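You operate a simulated robot arm through the tools that you are given. There is no shell and no other tool. Be economical: measure what you need, move in short steps, check, and stop when the job is done.

Carry out the task below with a simulated robot arm. There is one attempt and no reset: what you move stays moved.

## Task
Tighten the bracket's clamp bolt to 40 N m, then its lock nut to 20 N m.
Fine: set the dial for each, dock the nut runner; leave the shims. Set down upright: bench nut runner.

It is judged by the outcome, as a careful person would: the job done as asked, and still so three seconds after it is handed in. It fails if anything else is knocked over, pushed out of place, dropped, spilled or broken.

## Robot
A 7-joint arm with a two-finger parallel gripper, fixed in place. Base frame: the origin is at the foot of the arm, x ahead of it, y to its left, z up; the work surface is at about z = 0.856. Units: m, rad, N and s.
With the tool pointing down near the work surface it reaches from about 0.24 to 0.68 m from the base axis. Its first joint turns from -1.152 to 1.152 rad. Payload 2.4 kg.
Tool frame: the origin (TCP) lies between the finger pads and is the grasp point; the fingertips stand 0.03 m ahead of it; z points along the fingers, y is the line along which they close. The gripper opens to 0.094 m. The fingers are 0.028 m wide and 0.01 m thick; the gripper's body (0.05 by 0.096 m) begins 0.055 m behind the TCP.
Orientation is that of the tool frame in the base frame, as [roll, pitch, yaw] about the fixed x, y, z axes, in that order (R = Rz(yaw) Ry(pitch) Rx(roll)). With the fingers straight down and closing along the base's y, the tool's x points along the base's -x, its y along +y and its z along -z.

## Interface
- The arm moves only by the tool play_rows. Its argument "increments" is a list that holds one entry, the list of rows, each a list of 6 numbers: the shift along the tool's x, y, z in mm, then the turn, a rotation vector about the tool's x, y, z in rad. In form: [[[tx, ty, tz, ax, ay, az], ...]]. A call has 1 to 20 rows; each row is the pose to reach, as a shift and turn from the pose commanded when the call began, along the tool's axes at that moment. "claw" is the closure, from 0 (fully open) to 1 (shut), set as the call begins (left out, the last holds). Rows are played at 5 a second. More than 0.05 m and 0.15 rad between two rows, or a gripper value outside its range, and nothing of the call is played. A pose out of reach is approached as far as the arm can. The call stops where the force on the tool passes 40 N (or 10 N more than at its start, if that is more) or the arm is blocked; 0.2 s more then pass. Each finger travels about 0.153 m/s and halts on what it meets, pressing with about 37 N; the grip force reading is that of the motor and also rises with nothing between the fingers. The clock runs only during rows and for 0.2 s after the last one: add rows that repeat a pose to give the fingers time. The reply holds the time, the measured pose of the TCP, the force on the tool along the base axes, the opening and the grip force, in the units named above and with some noise, with the torque about the TCP (base axes, N m) and any sound that the robot's microphone picked up.
- Cameras (640 x 400 px; columns grow to the right, rows downward): "scene" is fixed at [0.0535, 0.4885, 1.4593]; the picture's right is [-0.57, -0.82, 0.00], its down [-0.36, 0.25, -0.90] and it looks along [0.74, -0.51, -0.44] (base axes); focal length 338 px, centre (320, 200). "wrist" rides on the gripper at [0.076, 0.014, -0.102] in the tool frame; the picture's right is [-0.18, 0.98, 0.00], its down [-0.75, -0.14, -0.64] and it looks along [-0.63, -0.12, 0.77] (tool axes); focal length 243 px, centre (320, 200). There is no depth. A picture from a camera that has moved, and an enlarged one, comes with that camera's place and axes in the base frame and with its lens.
- camera(camera): a new picture of that camera. The clock stands still meanwhile.
- close_up(camera, box): a new picture of the part [left, top, right, bottom] of that camera's present view, enlarged. The clock stands still meanwhile.
- finish_job(): hands the job in; it is judged then, once.

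Go step by step. Nothing tells you positions but the pictures and the camera data: compare them with the known pose of the tool, close in by small moves and look again before you grip or let go. The budget is 120 turns and 64 pictures, counting those below and the enlarged ones. Unless the task says otherwise, let go and move clear before handing in, and close with one line.

The tools are called after "Request:" as name(argument=value, ...) on one line, values as JSON. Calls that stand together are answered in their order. play_rows: Moves the arm, as the interface text tells. Its arguments: {"type":"object","properties":{"increments":{"type":"array"},"claw":{"type":"number"}},"required":["increments"]} The other tools are called the same way: camera (camera) takes a picture; close_up (camera, box) takes an enlarged picture of a part of a camera's view; finish_job () hands the job in.

At the start:

```text
clock: 0.0
eef_pos: [0.3715, 0.0647, 1.2578]
orientation: [3.14, 0.0, -3.141]
force: [-0.1, 0.2, -0.5]
moment: [-0.02, -0.01, -0.02]
opening: 0.0938
finger_force: 0.1
```

scene: 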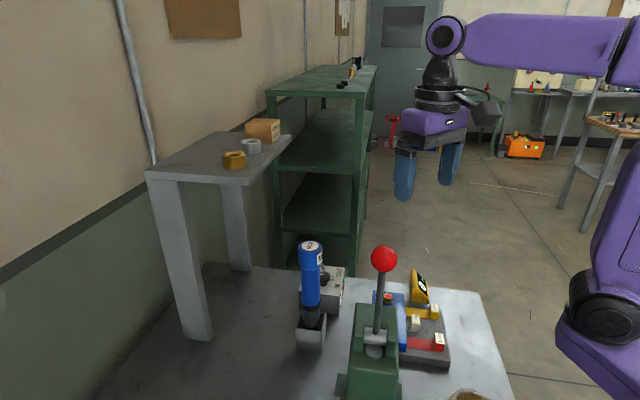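
wrist: 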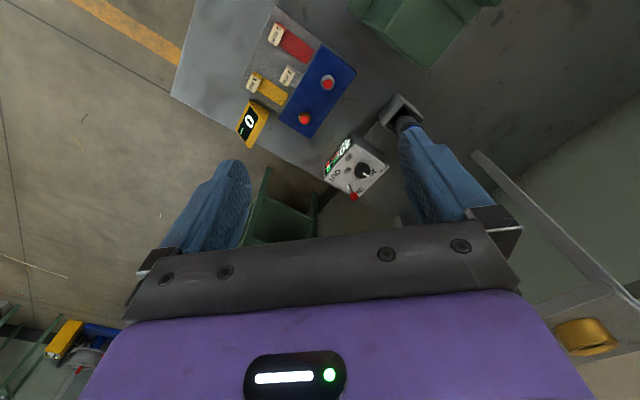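

I see a bench with a blue nut runner standing in a dock, a control box with dial, a bracket fixture, and a lever press. I'll look closer at each.

Request:
close_up(camera="scene", box=[270, 220, 480, 400])

Request:
close_up(camera="wrist", box=[200, 0, 480, 210])

Request:
close_up(camera="scene", box=[140, 100, 380, 250])

```text
2.22 times, centred on (375, 310) of scene
camera zoom: at [0.0535, 0.4885, 1.4593], right [-0.57, -0.82, 0.0], down [-0.36, 0.25, -0.9], along [0.74, -0.51, -0.44], focal length 750 px, centre (198, -44)
```

zoom: 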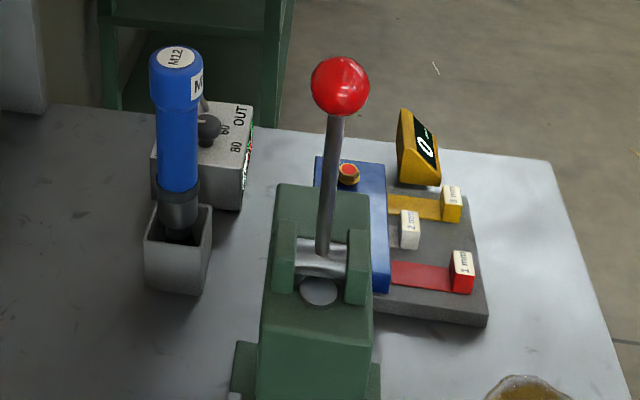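

```text
1.90 times, centred on (340, 105) of wrist
camera zoom: at [0.296, 0.0789, 1.3582], right [0.18, 0.98, 0.0], down [0.75, -0.14, 0.64], along [0.63, -0.12, -0.77], focal length 462 px, centre (282, 381)
```

zoom: 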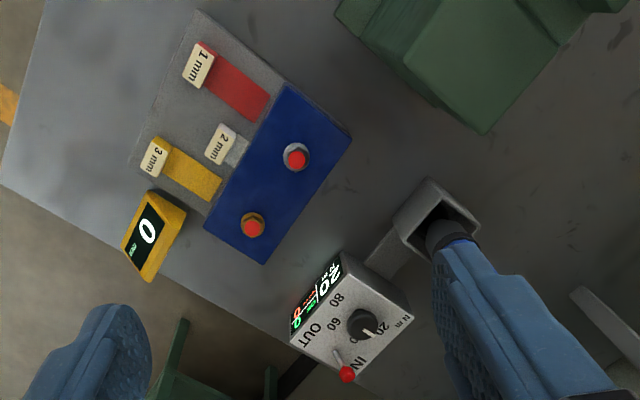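

```text
2.67 times, centred on (260, 175) of scene
camera zoom: at [0.0535, 0.4885, 1.4593], right [-0.57, -0.82, 0.0], down [-0.36, 0.25, -0.9], along [0.74, -0.51, -0.44], focal length 900 px, centre (480, 267)
```

zoom: 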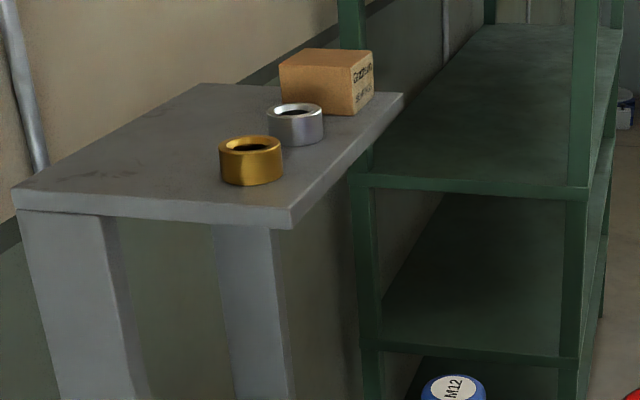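

I'll zoom further on the control box and bracket.

Request:
close_up(camera="wrist", box=[315, 125, 400, 205])

Request:
close_up(camera="wrist", box=[230, 10, 360, 150])

Request:
close_up(camera="scene", box=[280, 230, 360, 360])

```text
5.00 times, centred on (358, 165) of wrist
camera zoom: at [0.296, 0.0789, 1.3582], right [0.18, 0.98, 0.0], down [0.75, -0.14, 0.64], along [0.63, -0.12, -0.77], focal length 1213 px, centre (132, 375)
```

zoom: 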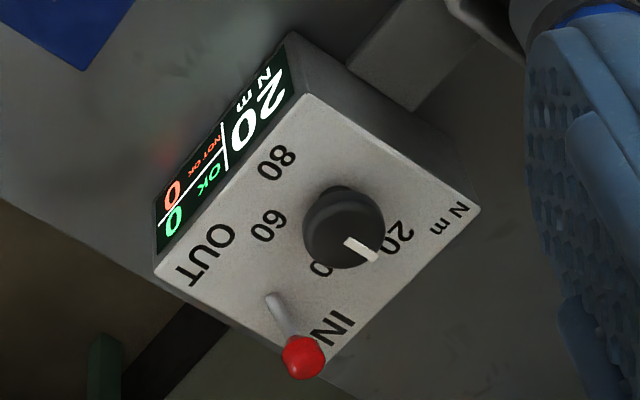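

```text
2.86 times, centred on (295, 80) of wrist
camera zoom: at [0.296, 0.0789, 1.3582], right [0.18, 0.98, 0.0], down [0.75, -0.14, 0.64], along [0.63, -0.12, -0.77], focal length 693 px, centre (391, 543)
```

zoom: 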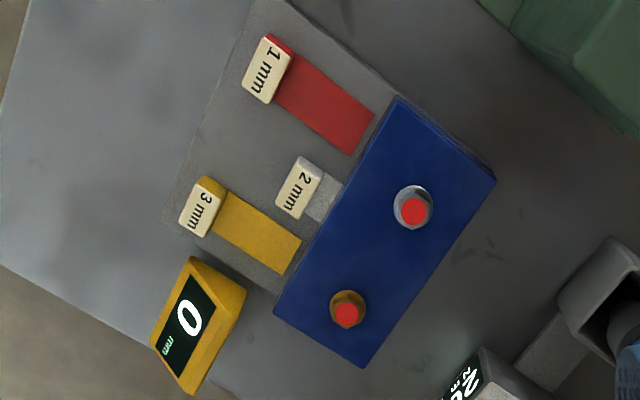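

```text
3.08 times, centred on (320, 295) of scene
camera zoom: at [0.0535, 0.4885, 1.4593], right [-0.57, -0.82, 0.0], down [-0.36, 0.25, -0.9], along [0.74, -0.51, -0.44], focal length 1039 px, centre (320, -92)
```

zoom: 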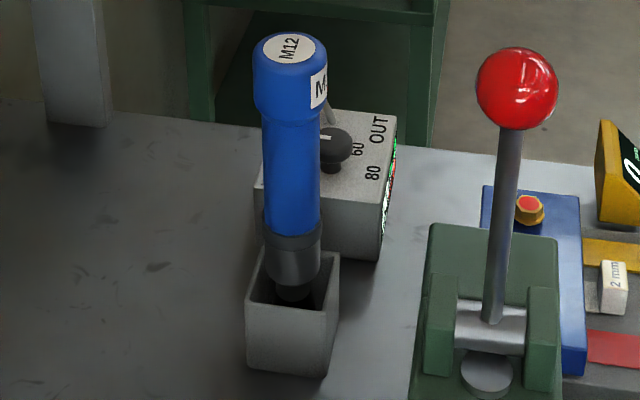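

The control box dial sits at 20, direction toggle appears at IN. I'll go down over the bracket for a close view of the two fasteners.

Request:
play_rows(increments=[[[0, 0, 40, 0, 0, 0], [0, 0, 80, 0, 0, 0], [0, 0, 120, 0, 0, 0], [10, 0, 150, 0, 0, 0], [20, 0, 170, 0, 0, 0], [20, 0, 170, 0, 0, 0]]])

Request:
camera(camera="wrist")

Request:
camera(camera="scene")

```text
clock: 1.4
eef_pos: [0.3507, 0.0639, 1.0864]
orientation: [3.141, 0.0, 3.14]
force: [-0.1, 0.5, 0.7]
moment: [0.02, -0.01, -0.01]
opening: 0.094
finger_force: 0.1
```

```text
55 pictures are left
camera wrist: at [0.2759, 0.0788, 1.1875], right [0.18, 0.98, 0.0], down [0.75, -0.14, 0.64], along [0.63, -0.12, -0.77], focal length 243 px, centre (320, 200)
```

wrist: 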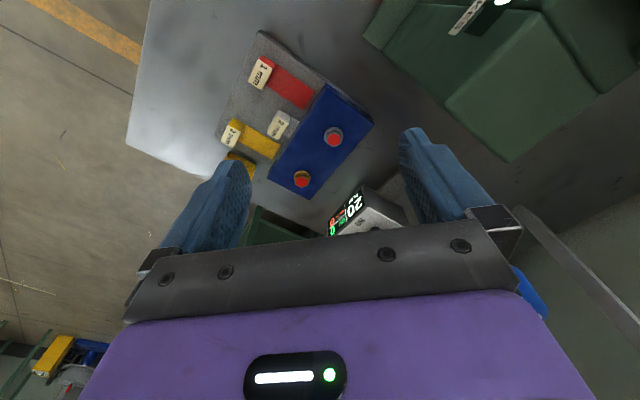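

```text
54 pictures are left
```

scene: 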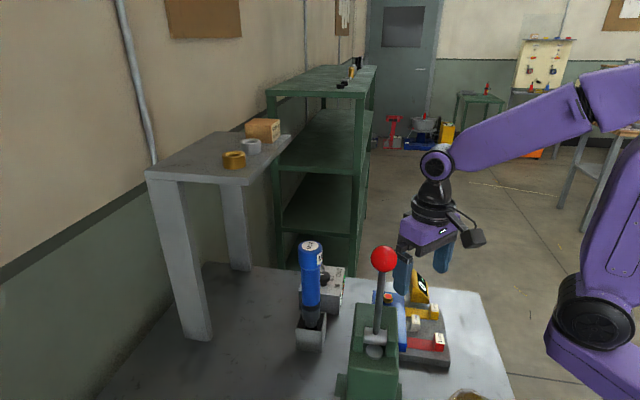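

Request:
close_up(camera="wrist", box=[200, 20, 400, 220])

Request:
close_up(camera="wrist", box=[360, 0, 640, 175])

```text
2.00 times, centred on (300, 120) of wrist
camera zoom: at [0.2759, 0.0788, 1.1875], right [0.18, 0.98, 0.0], down [0.75, -0.14, 0.64], along [0.63, -0.12, -0.77], focal length 485 px, centre (360, 360)
```

zoom: 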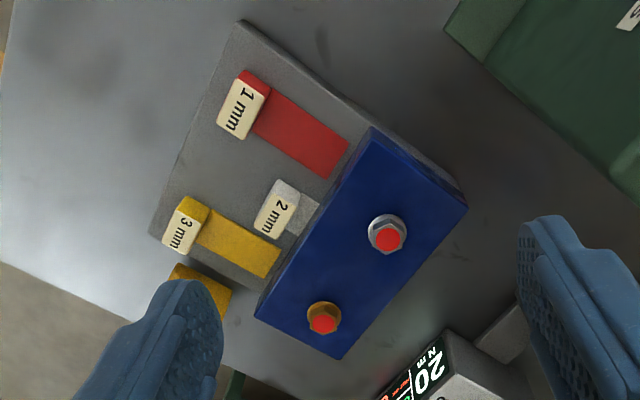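

```text
2.29 times, centred on (500, 88) of wrist
camera zoom: at [0.2759, 0.0788, 1.1875], right [0.18, 0.98, 0.0], down [0.75, -0.14, 0.64], along [0.63, -0.12, -0.77], focal length 555 px, centre (-91, 457)
```

zoom: 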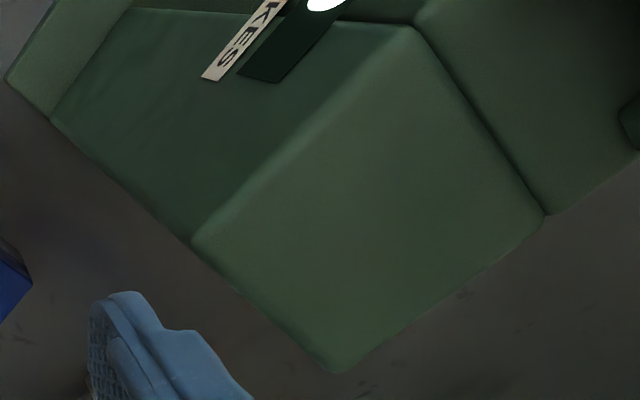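

Request:
close_up(camera="wrist", box=[280, 115, 360, 195])

Request:
close_up(camera="scene", box=[365, 265, 465, 375])

Request:
close_up(camera="scene", box=[210, 110, 290, 180])

```text
5.00 times, centred on (320, 155) of wrist
camera zoom: at [0.2759, 0.0788, 1.1875], right [0.18, 0.98, 0.0], down [0.75, -0.14, 0.64], along [0.63, -0.12, -0.77], focal length 1213 px, centre (320, 425)
```

zoom: 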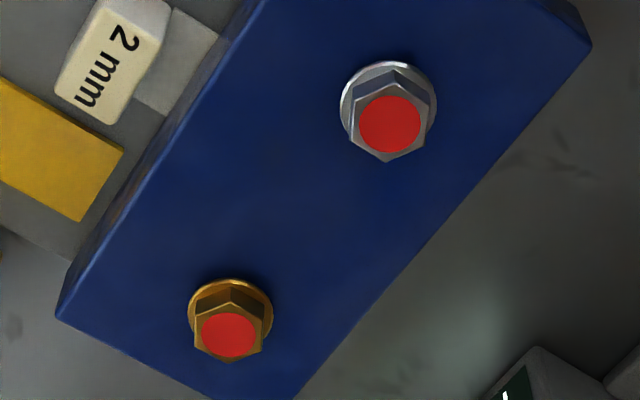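

```text
3.64 times, centred on (415, 320) of scene
camera zoom: at [0.0535, 0.4885, 1.4593], right [-0.57, -0.82, 0.0], down [-0.36, 0.25, -0.9], along [0.74, -0.51, -0.44], focal length 1227 px, centre (-26, -236)
```

zoom: 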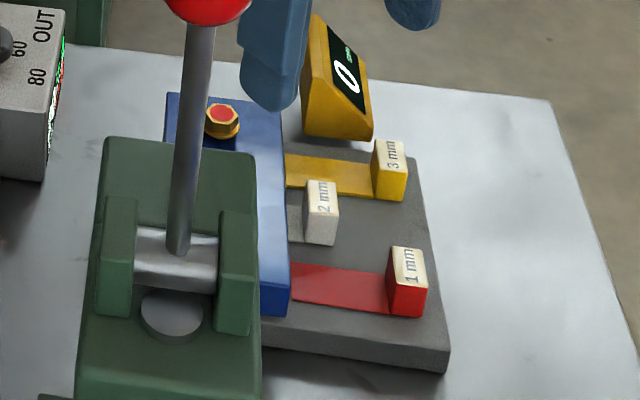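

```text
5.71 times, centred on (250, 145) of scene
camera zoom: at [0.0535, 0.4885, 1.4593], right [-0.57, -0.82, 0.0], down [-0.36, 0.25, -0.9], along [0.74, -0.51, -0.44], focal length 1929 px, centre (720, 514)
```

zoom: 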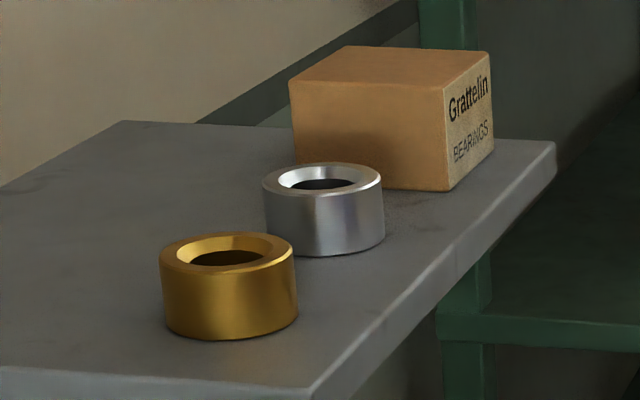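

Both fasteners located: silver ≈(0.406, 0.071, 0.92), gold ≈(0.464, 0.017, 0.913). Next I move above the dial (≈0.57, 0.11) with the fingers partly closed.

Request:
play_rows(increments=[[[0, 0, -40, 0, 0, 0], [0, 0, -80, 0, 0, 0], [-45, 10, -80, 0, 0, 0], [-90, 20, -80, 0, 0, 0], [-135, 35, -80, 0, 0, 0], [-180, 46, -80, 0, 0, 0], [-200, 46, -50, 0, 0, 0], [-205, 46, -30, 0, 0, 0], [-205, 46, -30, 0, 0, 0]]], claw=0.35)

Request:
camera(camera="wrist")

Request:
close_up(camera="wrist", box=[240, 40, 400, 200])

```text
clock: 3.4
eef_pos: [0.5562, 0.1108, 1.1165]
orientation: [-3.141, 0.0, -3.141]
force: [-0.4, -1.0, -1.1]
moment: [0.03, 0.0, -0.01]
opening: 0.0613
finger_force: 0.1
```

```text
48 pictures are left
camera wrist: at [0.4813, 0.125, 1.2176], right [0.18, 0.98, 0.0], down [0.75, -0.14, 0.64], along [0.63, -0.12, -0.77], focal length 243 px, centre (320, 200)
```

wrist: 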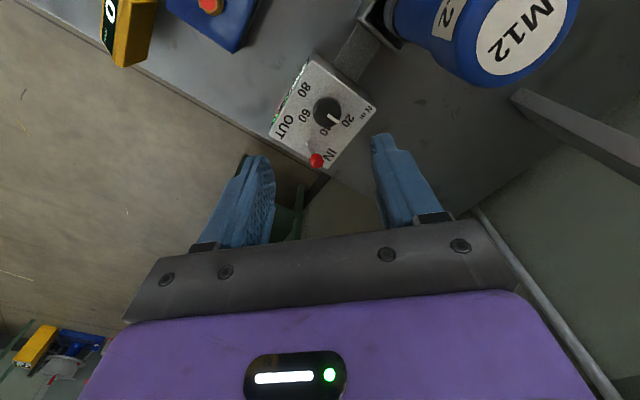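

```text
2.50 times, centred on (320, 120) of wrist
camera zoom: at [0.4813, 0.125, 1.2176], right [0.18, 0.98, 0.0], down [0.75, -0.14, 0.64], along [0.63, -0.12, -0.77], focal length 606 px, centre (320, 400)
```

zoom: 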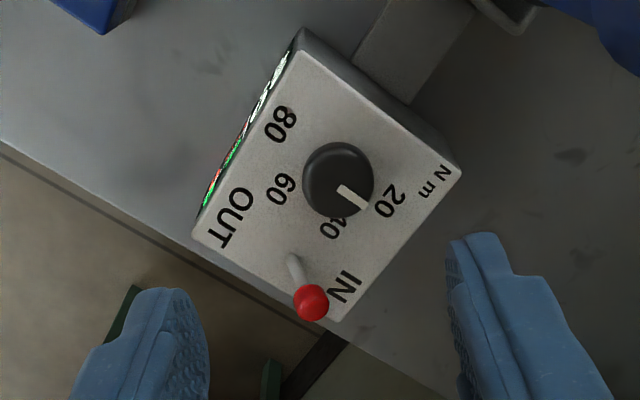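

Knob triangulates to ≈(0.587, 0.114, 0.924), about 35 mm wide, labels roughly 60° apart. I'll center over it, turn back 0.5 rad, descend part way and check.

Request:
play_rows(increments=[[[-15, 1, 20, 0, 0, -0.12], [-31, 3, 40, 0, 0, -0.25], [-31, 3, 70, 0, 0, -0.38], [-31, 3, 100, 0, 0, -0.5], [-31, 3, 120, 0, 0, -0.5], [-31, 3, 120, 0, 0, -0.5]]], claw=0.35)

Request:
close_up(camera="wrist", box=[180, 50, 460, 260])

```text
clock: 4.8
eef_pos: [0.5884, 0.1141, 0.9959]
orientation: [-3.14, 0.002, -2.642]
force: [-0.5, 0.0, 0.3]
moment: [0.0, 0.03, 0.01]
opening: 0.0613
finger_force: 0.0
```

```text
1.90 times, centred on (320, 155) of wrist
camera zoom: at [0.5153, 0.0898, 1.0975], right [-0.31, 0.95, 0.0], down [0.73, 0.24, 0.64], along [0.61, 0.2, -0.77], focal length 462 px, centre (320, 286)
```

zoom: 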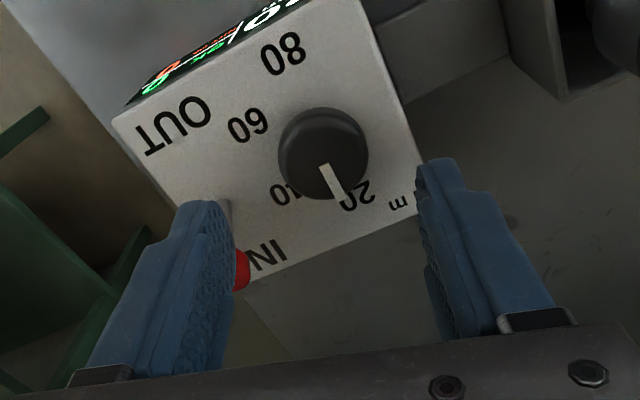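

The tool axis is centered on the knob, but this yaw puts a finger near the toggle; I'll rotate back to zero yaw, then descend to grip height.

Request:
play_rows(increments=[[[0, 0, 0, 0, 0, 0.13], [0, 0, 0, 0, 0, 0.26], [0, 0, 0, 0, 0, 0.39], [0, 0, 0, 0, 0, 0.5], [0, 0, 15, 0, 0, 0.5], [0, 0, 30, 0, 0, 0.5], [0, 0, 44, 0, 0, 0.5], [0, 0, 44, 0, 0, 0.5]]])

Request:
close_up(camera="wrist", box=[180, 50, 460, 260])

Request:
close_up(camera="scene", box=[280, 230, 380, 310])

```text
clock: 6.6
eef_pos: [0.5878, 0.1137, 0.9531]
orientation: [-3.141, 0.001, -3.141]
force: [0.2, 0.4, 0.0]
moment: [-0.01, 0.01, 0.0]
opening: 0.0613
finger_force: 0.1
```

```text
1.90 times, centred on (320, 155) of wrist
camera zoom: at [0.5118, 0.1282, 1.0537], right [0.18, 0.98, 0.0], down [0.75, -0.14, 0.64], along [0.63, -0.12, -0.77], focal length 462 px, centre (320, 286)
```

zoom: 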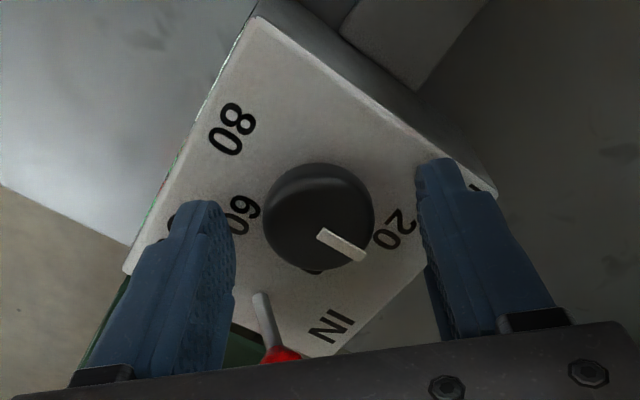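

```text
5.00 times, centred on (330, 270) of scene
camera zoom: at [0.0535, 0.4885, 1.4593], right [-0.57, -0.82, 0.0], down [-0.36, 0.25, -0.9], along [0.74, -0.51, -0.44], focal length 1688 px, centre (270, -150)
```

zoom: 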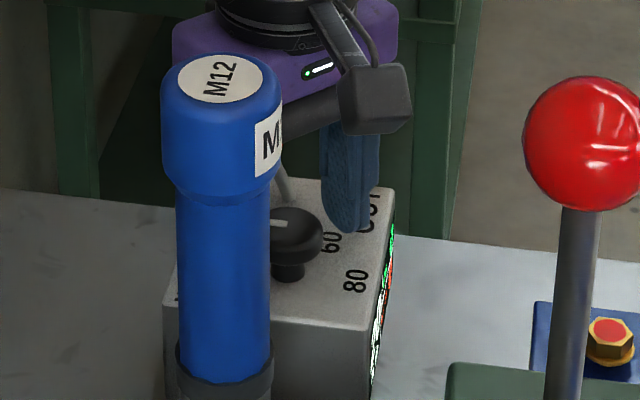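

Knob is centred and the tips are around the knob disc's height. I'll lower 5 mm and close.

Request:
play_rows(increments=[[[0, 0, 5, 0, 0, 0], [0, 0, 5, 0, 0, 0]]])

Request:
play_rows(increments=[[[0, 0, 0, 0, 0, 0], [0, 0, 0, 0, 0, 0], [0, 0, 0, 0, 0, 0]]], claw=0.8)

Request:
close_up(camera="wrist", box=[180, 50, 460, 260])

```text
clock: 7.2
eef_pos: [0.5876, 0.1139, 0.9486]
orientation: [-3.141, 0.001, -3.141]
force: [-0.4, -0.1, 0.9]
moment: [-0.02, 0.02, -0.02]
opening: 0.0607
finger_force: 0.0
```

```text
clock: 8.0
eef_pos: [0.5872, 0.1138, 0.9479]
orientation: [3.139, 0.0, -3.14]
force: [0.9, 1.0, -1.1]
moment: [0.1, -0.08, -0.02]
opening: 0.0334
finger_force: 45.1
```

```text
1.90 times, centred on (320, 155) of wrist
camera zoom: at [0.5119, 0.1282, 1.0489], right [0.18, 0.98, 0.0], down [0.75, -0.14, 0.64], along [0.63, -0.12, -0.77], focal length 462 px, centre (320, 286)
```

zoom: 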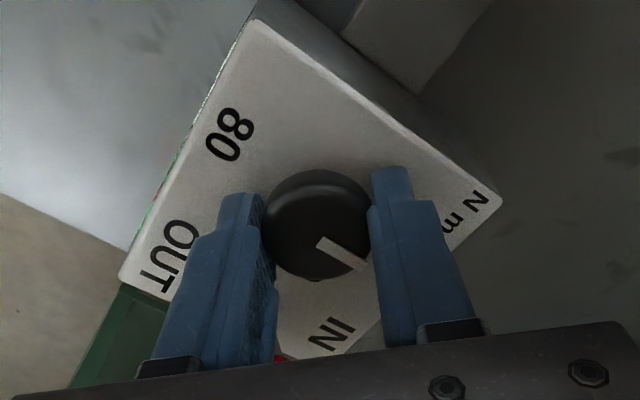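

The knob is held (33 mm). I'll turn it about 60° clockwise (seen from above) from 20 toward 40.

Request:
play_rows(increments=[[[0, 0, 0, 0, 0, 0.13], [0, 0, 0, 0, 0, 0.26], [0, 0, 0, 0, 0, 0.39], [0, 0, 0, 0, 0, 0.52], [0, 0, 0, 0, 0, 0.65], [0, 0, 0, 0, 0, 0.78], [0, 0, 0, 0, 0, 0.91], [0, 0, 0, 0, 0, 1.05], [0, 0, 0, 0, 0, 1.05]]])

Request:
close_up(camera="wrist", box=[120, 0, 520, 300])

```text
clock: 10.0
eef_pos: [0.5862, 0.1117, 0.9481]
orientation: [-3.138, 0.0, 2.087]
force: [-12.7, -11.4, 2.6]
moment: [0.05, 0.58, 0.01]
opening: 0.0334
finger_force: 45.6
```

```text
1.33 times, centred on (320, 150) of wrist
camera zoom: at [0.5621, 0.1852, 1.0489], right [0.95, 0.33, 0.0], down [0.25, -0.72, 0.64], along [0.21, -0.61, -0.77], focal length 324 px, centre (320, 267)
```

zoom: 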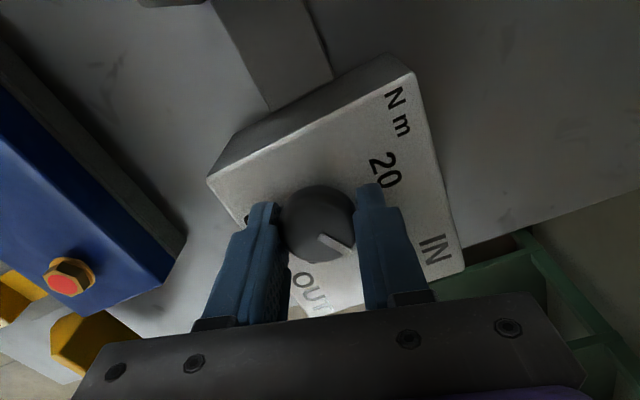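

Turned. There's a slight sideways load; I'll release gently, rise, and check the dial and toggle.

Request:
play_rows(increments=[[[0, 0, 0, 0, 0, 0], [0, 0, 0, 0, 0, 0], [0, 0, -25, 0, 0, 0], [0, 0, -50, 0, 0, 0], [0, 0, -50, 0, 0, 0]]], claw=0.42)

Request:
close_up(camera="wrist", box=[180, 50, 460, 260])

```text
clock: 11.2
eef_pos: [0.5881, 0.1135, 0.9985]
orientation: [3.141, 0.002, 2.091]
force: [0.2, -0.5, -0.3]
moment: [-0.02, -0.01, 0.01]
opening: 0.0547
finger_force: 0.1
```

```text
1.90 times, centred on (320, 155) of wrist
camera zoom: at [0.5624, 0.1868, 1.0993], right [0.94, 0.33, 0.0], down [0.25, -0.72, 0.64], along [0.21, -0.61, -0.77], focal length 462 px, centre (320, 286)
```

zoom: 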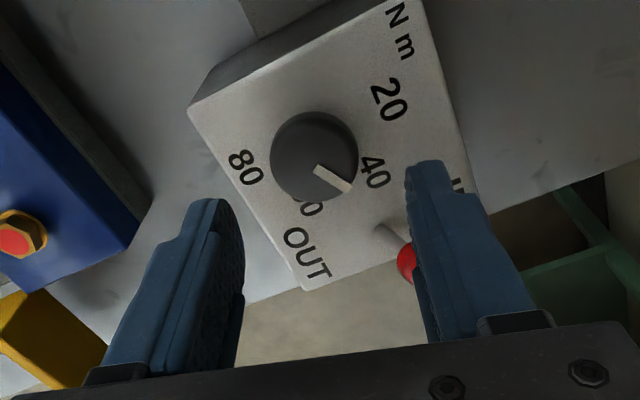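

Pointer is now at 40 and the toggle is undisturbed. I'll back off to where the display is visible, unwinding the yaw.

Request:
play_rows(increments=[[[0, 0, -40, 0, 0, -0.13], [0, 0, -80, 0, 0, -0.26], [3, -35, -120, 0, 0, -0.39], [6, -75, -140, 0, 0, -0.52], [9, -115, -150, 0, 0, -0.65], [12, -150, -160, 0, 0, -0.78], [15, -188, -160, 0, 0, -0.91], [15, -188, -160, 0, 0, -1.05], [15, -188, -160, 0, 0, -1.05]]], claw=0.0)

Request:
close_up(camera="wrist", box=[300, 60, 480, 200])

```text
refused: row 3 steps farther than a row can; nothing moved
```

```text
2.86 times, centred on (390, 130) of wrist
camera zoom: at [0.5624, 0.1868, 1.0993], right [0.94, 0.33, 0.0], down [0.25, -0.72, 0.64], along [0.21, -0.61, -0.77], focal length 693 px, centre (120, 400)
```

zoom: 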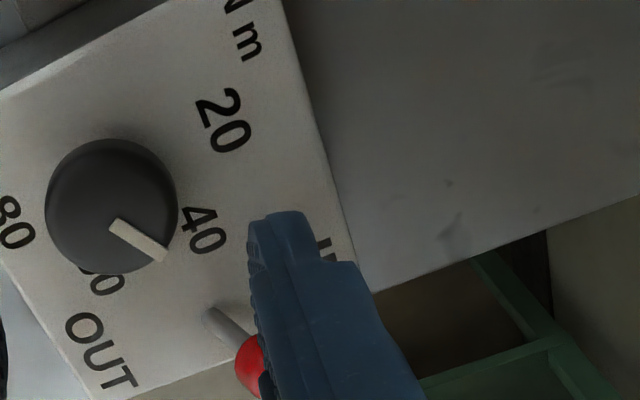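

The step was too big; I'll resend with smaller rows.

Request:
play_rows(increments=[[[0, 0, -40, 0, 0, -0.13], [0, 0, -80, 0, 0, -0.26], [0, 0, -120, 0, 0, -0.39], [3, -40, -140, 0, 0, -0.52], [6, -80, -150, 0, 0, -0.65], [9, -120, -160, 0, 0, -0.78], [12, -155, -160, 0, 0, -0.91], [15, -188, -160, 0, 0, -1.05], [15, -188, -160, 0, 0, -1.05]]])

Request:
camera(camera="wrist")

```text
clock: 13.2
eef_pos: [0.4166, 0.0329, 1.1586]
orientation: [-3.14, 0.0, -3.14]
force: [-0.1, 0.2, -0.1]
moment: [-0.01, 0.0, -0.03]
opening: 0.0546
finger_force: 0.1
```

```text
39 pictures are left
camera wrist: at [0.3412, 0.047, 1.2596], right [0.18, 0.98, 0.0], down [0.75, -0.14, 0.64], along [0.63, -0.12, -0.77], focal length 243 px, centre (320, 200)
```

wrist: 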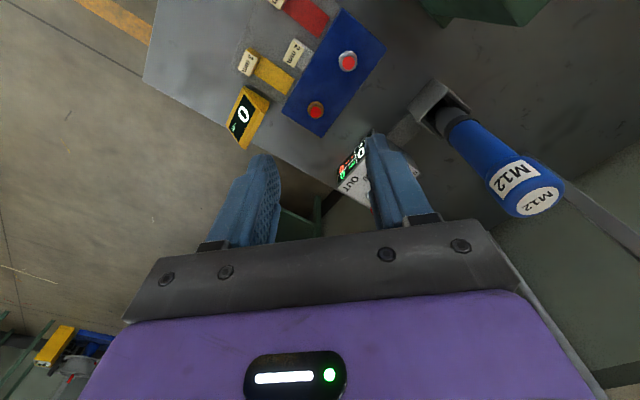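

Request:
play_rows(increments=[[[0, 25, -20, 0, 0, 0], [30, 40, -40, 0, 0, 0], [45, 40, -60, 0, 0, 0], [45, 40, -60, 0, 0, 0]]], claw=0.0)

Request:
close_up(camera="wrist", box=[300, 100, 440, 220])

```text
clock: 14.2
eef_pos: [0.3709, 0.0738, 1.2193]
orientation: [3.141, -0.001, -3.141]
force: [0.3, -0.4, -0.6]
moment: [-0.02, -0.02, -0.01]
opening: 0.0941
finger_force: 0.1
```

```text
3.33 times, centred on (370, 160) of wrist
camera zoom: at [0.2967, 0.0879, 1.3198], right [0.18, 0.98, 0.0], down [0.75, -0.14, 0.64], along [0.63, -0.12, -0.77], focal length 809 px, centre (153, 333)
```

zoom: 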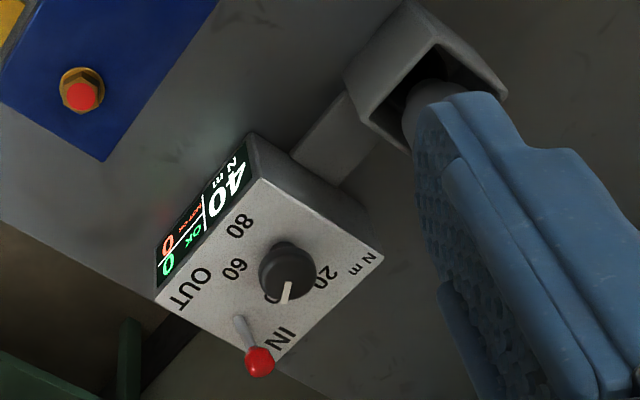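

Display reads 40 N m. Before using the runner I want an oblique look to tell bolt from nut, so I'll move low in front of the bracket.

Request:
play_rows(increments=[[[15, -20, 40, 0, 0, 0], [30, -40, 80, 0, 0, 0], [45, -55, 120, 0, 0, 0], [55, -55, 160, 0, 0, 0], [60, -55, 205, 0, 0, 0], [60, -55, 205, 0, 0, 0]]])

Request:
close_up(camera="wrist", box=[230, 60, 410, 210])

```text
clock: 15.6
eef_pos: [0.311, 0.0179, 1.0126]
orientation: [-3.141, 0.0, 3.141]
force: [0.0, -0.7, 0.5]
moment: [-0.01, -0.03, -0.02]
opening: 0.0941
finger_force: 0.0
out of reach, approached as far as the arm can: row 5
```

```text
2.67 times, centred on (320, 135) of wrist
camera zoom: at [0.2359, 0.0324, 1.1137], right [0.19, 0.98, 0.0], down [0.75, -0.14, 0.64], along [0.63, -0.12, -0.77], focal length 647 px, centre (320, 373)
```

zoom: 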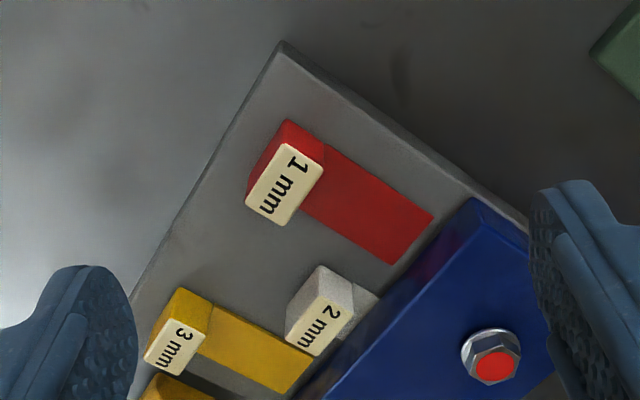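

Request:
close_up(camera="wrist", box=[300, 160, 410, 240])

```text
5.00 times, centred on (355, 200) of wrist
camera zoom: at [0.2359, 0.0324, 1.1137], right [0.19, 0.98, 0.0], down [0.75, -0.14, 0.64], along [0.63, -0.12, -0.77], focal length 1213 px, centre (145, 200)
```

zoom: 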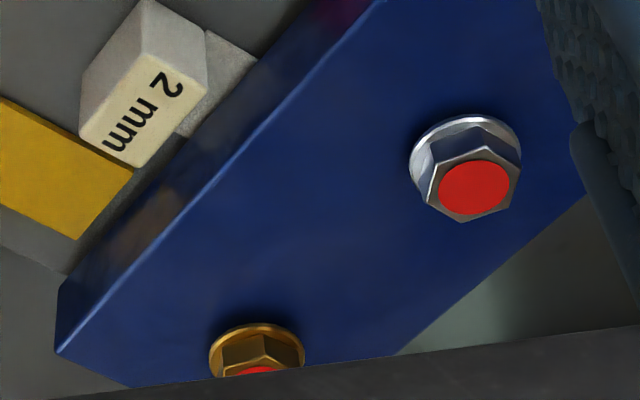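

Both heads look identical in shape apart from colour. I'll check the bracket's far side for labels from the other side.

Request:
play_rows(increments=[[[0, 0, -40, 0, 0, 0], [0, 0, -85, 0, 0, 0], [0, 0, -130, 0, 0, 0], [-30, 10, -160, 0, 0, 0], [-75, 20, -160, 0, 0, 0.13], [-120, 30, -160, 0, 0, 0.26], [-165, 40, -160, 0, 0, 0.39], [-210, 55, -160, 0, 0, 0.52], [-245, 70, -150, 0, 0, 0.65], [-276, 82, -130, 0, 0, 0.78], [-276, 82, -110, 0, 0, 0.91], [-276, 82, -90, 0, 0, 1.04], [-276, 82, -80, 0, 0, 1.17], [-276, 82, -80, 0, 0, 1.3], [-276, 82, -80, 0, 0, 1.43], [-276, 82, -80, 0, 0, 1.56], [-276, 82, -80, 0, 0, 1.56]]])

Request:
camera(camera="wrist")

```text
clock: 19.2
eef_pos: [0.588, 0.1001, 1.0928]
orientation: [3.141, -0.001, 1.58]
force: [0.0, 0.4, -0.4]
moment: [-0.01, 0.01, -0.02]
opening: 0.0941
finger_force: 0.0
```

```text
35 pictures are left
camera wrist: at [0.6024, 0.1761, 1.1938], right [0.98, -0.18, 0.0], down [-0.13, -0.75, 0.64], along [-0.11, -0.63, -0.77], focal length 243 px, centre (320, 200)
```

wrist: 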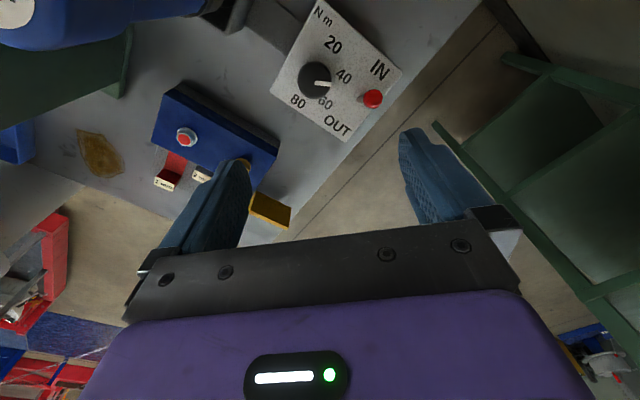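

Request:
close_up(camera="wrist", box=[140, 70, 290, 190])

```text
3.33 times, centred on (215, 130) of wrist
camera zoom: at [0.6024, 0.1761, 1.1938], right [0.98, -0.18, 0.0], down [-0.13, -0.75, 0.64], along [-0.11, -0.63, -0.77], focal length 809 px, centre (670, 433)
```

zoom: 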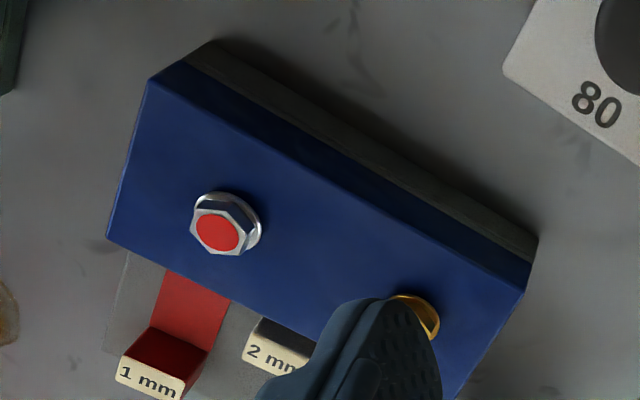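

No labels anywhere; I take the steel hex as the clamp bolt and the brass hex as the lock nut. Now I go above the nut runner's cap (≈0.496, 0.199, top 1.109).

Request:
play_rows(increments=[[[0, 0, -40, 0, 0, -0.13], [0, 0, -80, 0, 0, -0.26], [0, 0, -107, 0, 0, -0.39], [0, 0, -107, 0, 0, -0.52], [0, 0, -107, 0, 0, -0.65], [0, 0, -107, 0, 0, -0.78], [0, 0, -107, 0, 0, -0.91], [0, -20, -107, 0, 0, -1.04], [20, -40, -107, 0, 0, -1.17], [50, -60, -107, 0, 0, -1.3], [75, -80, -107, 0, 0, -1.43], [99, -92, -107, 0, 0, -1.56], [99, -92, -107, 0, 0, -1.56]]])

Request:
camera(camera="wrist")

Request:
camera(camera="scene")

```text
clock: 22.0
eef_pos: [0.496, 0.1969, 1.2022]
orientation: [-3.141, 0.001, -3.14]
force: [-1.0, 0.4, -0.5]
moment: [0.01, 0.05, -0.01]
opening: 0.0941
finger_force: 0.1
```

```text
33 pictures are left
camera wrist: at [0.4199, 0.2114, 1.3022], right [0.18, 0.98, 0.0], down [0.75, -0.14, 0.64], along [0.63, -0.12, -0.77], focal length 243 px, centre (320, 200)
```

wrist: 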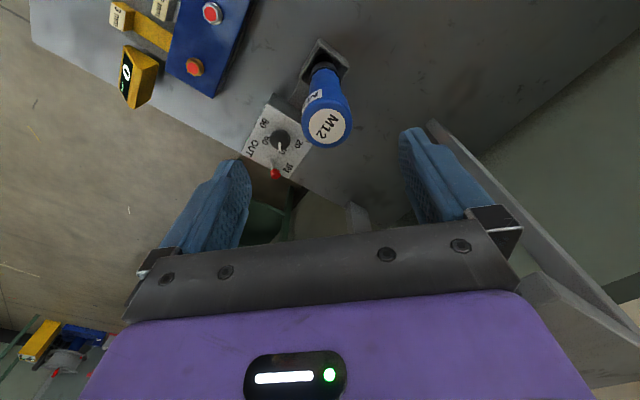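

```text
32 pictures are left
```

scene: 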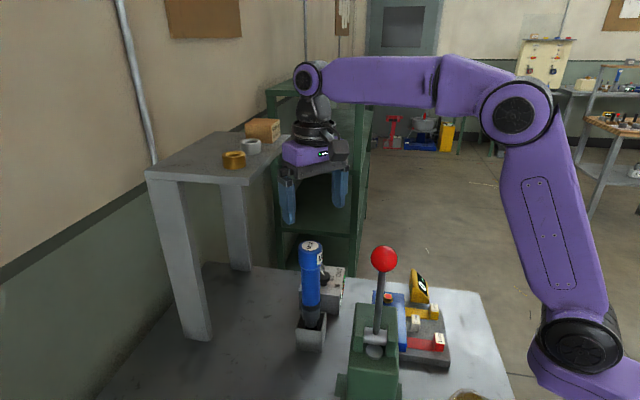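

Runner axis refined to ≈(0.501, 0.201), vertical, cap top ≈1.105. I'll descend around the cap to z≈1.088 and close.

Request:
play_rows(increments=[[[-5, 4, 30, 0, 0, 0], [-5, 4, 60, 0, 0, 0], [-5, 4, 85, 0, 0, 0], [-5, 4, 100, 0, 0, 0], [-5, 4, 114, 0, 0, 0], [-5, 4, 114, 0, 0, 0]]])

Request:
close_up(camera="scene", box=[250, 180, 390, 350])

Request:
close_up(camera="wrist", box=[180, 50, 460, 260])

```text
clock: 23.4
eef_pos: [0.4992, 0.2016, 1.0869]
orientation: [3.141, -0.001, -3.141]
force: [0.2, -0.4, 0.3]
moment: [0.0, 0.02, 0.03]
opening: 0.0941
finger_force: 0.0
```

```text
2.35 times, centred on (320, 265) of scene
camera zoom: at [0.0535, 0.4885, 1.4593], right [-0.57, -0.82, 0.0], down [-0.36, 0.25, -0.9], along [0.74, -0.51, -0.44], focal length 794 px, centre (320, 47)
```

zoom: 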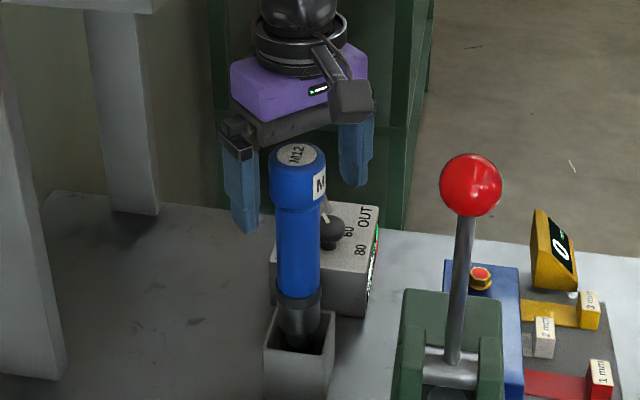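

```text
1.90 times, centred on (320, 155) of wrist
camera zoom: at [0.424, 0.2159, 1.1868], right [0.18, 0.98, 0.0], down [0.75, -0.14, 0.64], along [0.63, -0.12, -0.77], focal length 462 px, centre (320, 286)
```

zoom: 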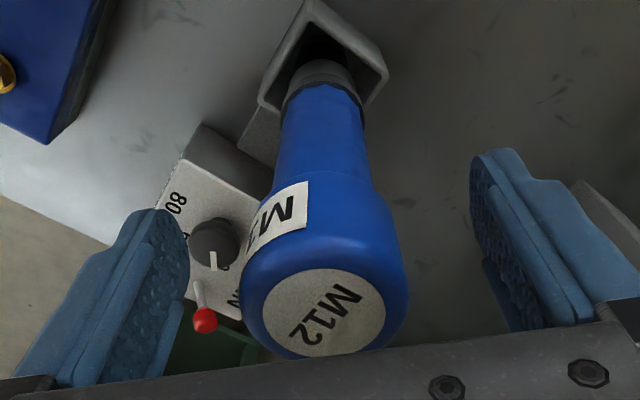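

Cap is centred between the fingers. I close and check the grip.

Request:
play_rows(increments=[[[0, 0, 0, 0, 0, 0], [0, 0, 0, 0, 0, 0], [0, 0, 0, 0, 0, 0], [0, 0, 0, 0, 0, 0]]], claw=1.0)

Request:
play_rows(increments=[[[0, 0, -10, 0, 0, 0], [0, 0, -30, 0, 0, 0], [0, 0, -30, 0, 0, 0]]])

```text
clock: 24.4
eef_pos: [0.4996, 0.2009, 1.0854]
orientation: [-3.14, 0.0, 3.141]
force: [-0.5, 0.4, 0.1]
moment: [0.07, -0.01, 0.01]
opening: 0.0482
finger_force: 37.2
```

```text
clock: 25.2
eef_pos: [0.4984, 0.2005, 1.1167]
orientation: [3.141, -0.001, 3.14]
force: [-0.7, 0.1, -4.8]
moment: [0.0, 0.07, 0.0]
opening: 0.0485
finger_force: 36.8
```

The runner weighs about 5 N and is lifted. I raise it clear of the dock and inspect it.

Request:
play_rows(increments=[[[0, 0, -30, 0, 0, 0], [0, 0, -60, 0, 0, 0], [0, 0, -80, 0, 0, 0], [0, 0, -80, 0, 0, 0]]])

Request:
close_up(camera="scene", box=[250, 180, 390, 350])

Request:
camera(camera="wrist")

```text
clock: 26.2
eef_pos: [0.5001, 0.2015, 1.1968]
orientation: [3.141, -0.001, -3.141]
force: [1.0, 0.5, -4.9]
moment: [-0.02, 0.03, 0.04]
opening: 0.048
finger_force: 36.6
```

```text
2.35 times, centred on (320, 265) of scene
camera zoom: at [0.0536, 0.4885, 1.4593], right [-0.57, -0.82, 0.0], down [-0.36, 0.25, -0.9], along [0.74, -0.51, -0.44], focal length 794 px, centre (320, 47)
```

zoom: 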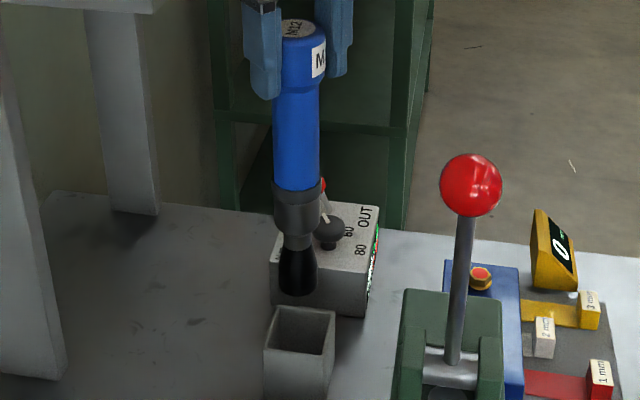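

```text
28 pictures are left
camera wrist: at [0.4241, 0.2164, 1.2983], right [0.18, 0.98, 0.0], down [0.75, -0.14, 0.64], along [0.63, -0.12, -0.77], focal length 243 px, centre (320, 200)
```

wrist: 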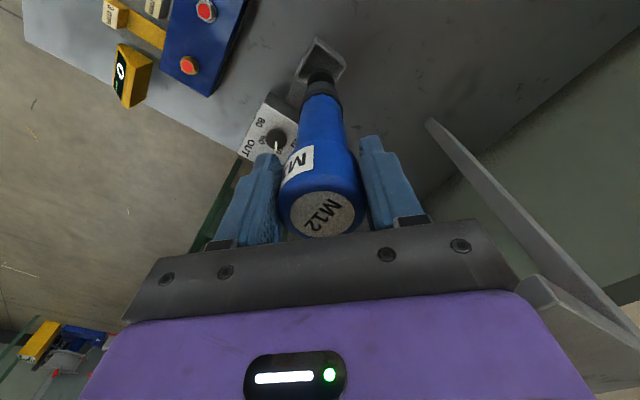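

The runner hangs straight; its tip is ≈0.232 m below the TCP. I carry it via y first, then x, to above the steel bolt.

Request:
play_rows(increments=[[[0, -40, 0, 0, 0, 0], [0, -80, 0, 0, 0, 0], [10, -115, 0, 0, 0, 0], [40, -130, 0, 0, 0, 0], [75, -130, 0, 0, 0, 0], [94, -130, 0, 0, 0, 0], [94, -130, 0, 0, 0, 0]]])

Request:
close_up(camera="wrist", box=[220, 0, 420, 150])

Request:
close_up(camera="scene", box=[330, 200, 450, 330])

```text
clock: 27.8
eef_pos: [0.4057, 0.0724, 1.1962]
orientation: [-3.141, 0.0, 3.14]
force: [-1.0, 0.3, -5.9]
moment: [0.02, 0.04, -0.01]
opening: 0.0483
finger_force: 37.2
```

```text
2.67 times, centred on (320, 75) of wrist
camera zoom: at [0.3308, 0.087, 1.2971], right [0.18, 0.98, 0.0], down [0.75, -0.14, 0.64], along [0.63, -0.12, -0.77], focal length 647 px, centre (320, 533)
```

zoom: 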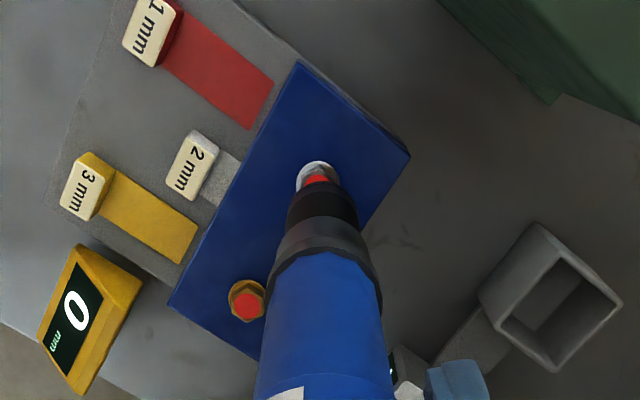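

```text
3.08 times, centred on (390, 265) of scene
camera zoom: at [0.0535, 0.4885, 1.4593], right [-0.57, -0.82, 0.0], down [-0.36, 0.25, -0.9], along [0.74, -0.51, -0.44], focal length 1039 px, centre (105, 0)
```

zoom: 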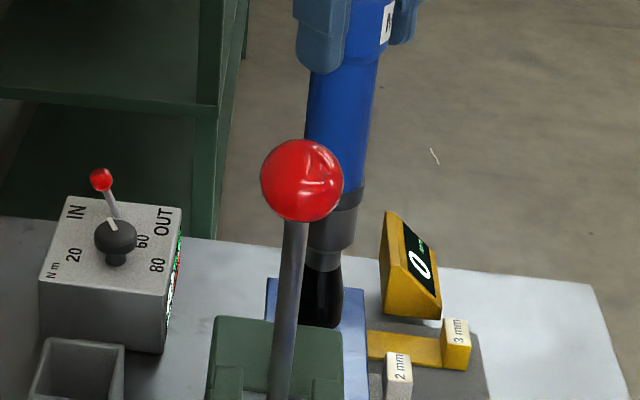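

The socket axis lines up with the steel bolt to about a millimetre. I descend to just above it.

Request:
play_rows(increments=[[[0, 0, 15, 0, 0, 0], [0, 0, 30, 0, 0, 0], [0, 0, 38, 0, 0, 0], [0, 0, 38, 0, 0, 0]]])

Request:
close_up(camera="wrist", box=[260, 10, 380, 100])

```text
clock: 28.8
eef_pos: [0.4055, 0.0728, 1.1589]
orientation: [3.141, 0.0, -3.14]
force: [-0.5, -0.6, -5.0]
moment: [-0.01, 0.02, 0.04]
opening: 0.0479
finger_force: 36.6
```

```text
4.44 times, centred on (320, 55) of wrist
camera zoom: at [0.3304, 0.0867, 1.2587], right [0.18, 0.98, 0.0], down [0.75, -0.14, 0.64], along [0.63, -0.12, -0.77], focal length 1078 px, centre (320, 844)
```

zoom: 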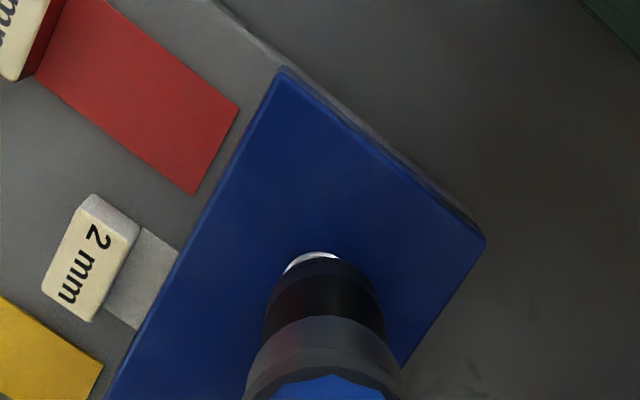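

The flange sits ~2 mm toward −y of the socket; I correct this and lower gently onto the bolt.

Request:
play_rows(increments=[[[0, -2, 0, 0, 0, 0], [0, -2, 4, 0, 0, 0], [0, -2, 8, 0, 0, 0], [0, -2, 11, 0, 0, 0], [0, -2, 13, 0, 0, 0], [0, -2, 15, 0, 0, 0], [0, -2, 15, 0, 0, 0]]])

```text
clock: 30.4
eef_pos: [0.4059, 0.0707, 1.1427]
orientation: [3.141, 0.0, 3.141]
force: [0.2, -0.7, -5.0]
moment: [0.04, 0.04, 0.03]
opening: 0.0483
finger_force: 37.3
```

Request:
play_rows(increments=[[[0, 0, 2, 0, 0, 0], [0, 0, 4, 0, 0, 0], [0, 0, 6, 0, 0, 0], [0, 0, 8, 0, 0, 0], [0, 0, 8, 0, 0, 0]]])

Request:
close_up(camera="wrist", box=[260, 10, 380, 100])

```text
clock: 31.6
eef_pos: [0.4066, 0.0691, 1.1348]
orientation: [3.141, 0.002, -3.141]
force: [2.7, 0.9, 3.0]
moment: [0.19, -0.59, 0.01]
opening: 0.0482
finger_force: 37.2
```

```text
4.44 times, centred on (320, 55) of wrist
camera zoom: at [0.3309, 0.0845, 1.2361], right [0.18, 0.98, 0.0], down [0.75, -0.14, 0.64], along [0.63, -0.12, -0.76], focal length 1078 px, centre (320, 844)
```

zoom: 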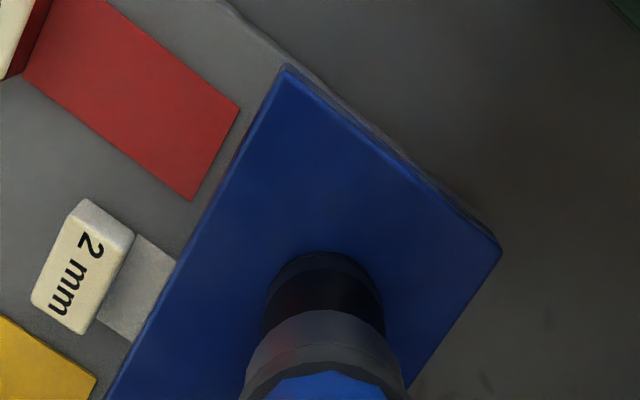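

Contact begins (8 N) and the bolt has disappeared inside the socket. I press further in small steps.

Request:
play_rows(increments=[[[0, 0, 1, 0, 0, 0], [0, 0, 2, 0, 0, 0], [0, 0, 3, 0, 0, 0], [0, 0, 4, 0, 0, 0], [0, 0, 4, 0, 0, 0], [0, 0, 4, 0, 0, 0]]])

```text
clock: 33.0
eef_pos: [0.4071, 0.07, 1.133]
orientation: [3.141, 0.006, 3.141]
force: [0.0, -0.1, 29.4]
moment: [-0.03, -0.63, -0.02]
opening: 0.0478
finger_force: 36.7
```

Pressing with about 34 N. I hold a moment and see whether the runner runs.

Request:
play_rows(increments=[[[0, 0, 0, 0, 0, 0], [0, 0, 0, 0, 0, 0], [0, 0, 0, 0, 0, 0], [0, 0, 0, 0, 0, 0], [0, 0, 0, 0, 0, 0], [0, 0, 0, 0, 0, 0]]])

Request:
camera(camera="wrist")

Request:
close_up(camera="scene", box=[280, 180, 450, 340])

```text
clock: 34.4
eef_pos: [0.4056, 0.0701, 1.1329]
orientation: [3.142, 0.003, -3.141]
force: [1.8, -0.2, 28.4]
moment: [0.0, -0.73, -0.01]
opening: 0.0477
finger_force: 37.0
```

```text
23 pictures are left
camera wrist: at [0.3309, 0.0842, 1.2327], right [0.18, 0.98, 0.0], down [0.75, -0.14, 0.64], along [0.63, -0.12, -0.76], focal length 243 px, centre (320, 200)
```

wrist: 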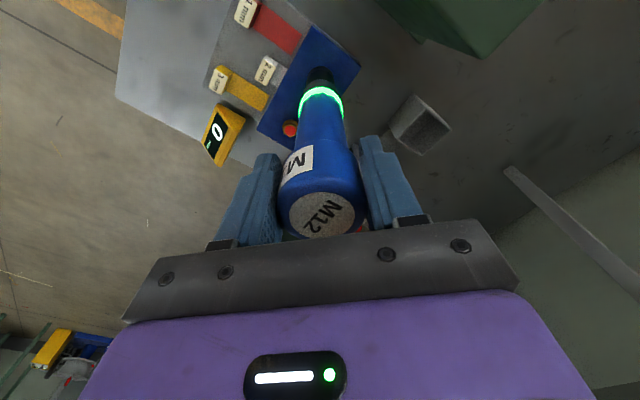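

```text
2.50 times, centred on (365, 260) of scene
camera zoom: at [0.0531, 0.4884, 1.4593], right [-0.57, -0.82, 0.0], down [-0.36, 0.25, -0.9], along [0.74, -0.51, -0.44], focal length 844 px, centre (208, 50)
```

zoom: 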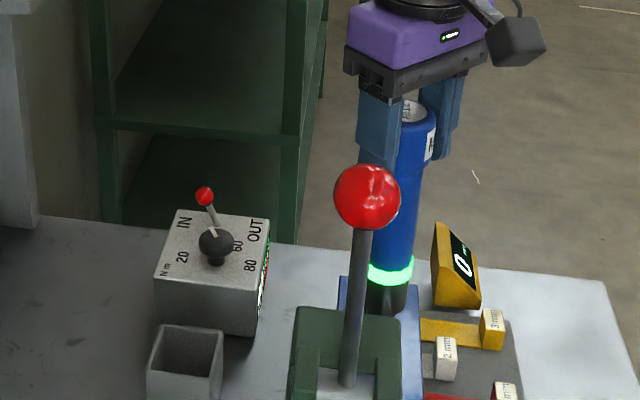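

The runner's ring glows green, so it fired. I lift off and check the bolt and display.

Request:
play_rows(increments=[[[0, 0, -10, 0, 0, 0], [0, 0, -25, 0, 0, 0], [0, 0, -45, 0, 0, 0], [0, 0, -64, 0, 0, 0], [0, 0, -64, 0, 0, 0]]])

Request:
camera(camera="wrist")

```text
clock: 35.6
eef_pos: [0.4049, 0.0701, 1.1951]
orientation: [3.14, -0.002, 3.142]
force: [0.3, 0.6, -5.3]
moment: [0.0, 0.01, 0.01]
opening: 0.0479
finger_force: 37.1
```

```text
21 pictures are left
camera wrist: at [0.3299, 0.0837, 1.2962], right [0.18, 0.98, 0.0], down [0.75, -0.14, 0.64], along [0.63, -0.12, -0.77], focal length 243 px, centre (320, 200)
```

wrist: 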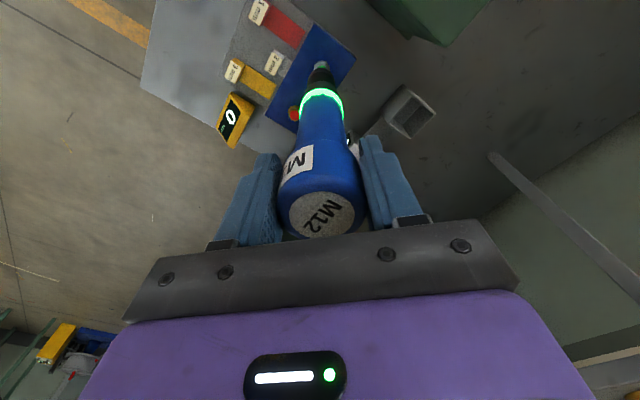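

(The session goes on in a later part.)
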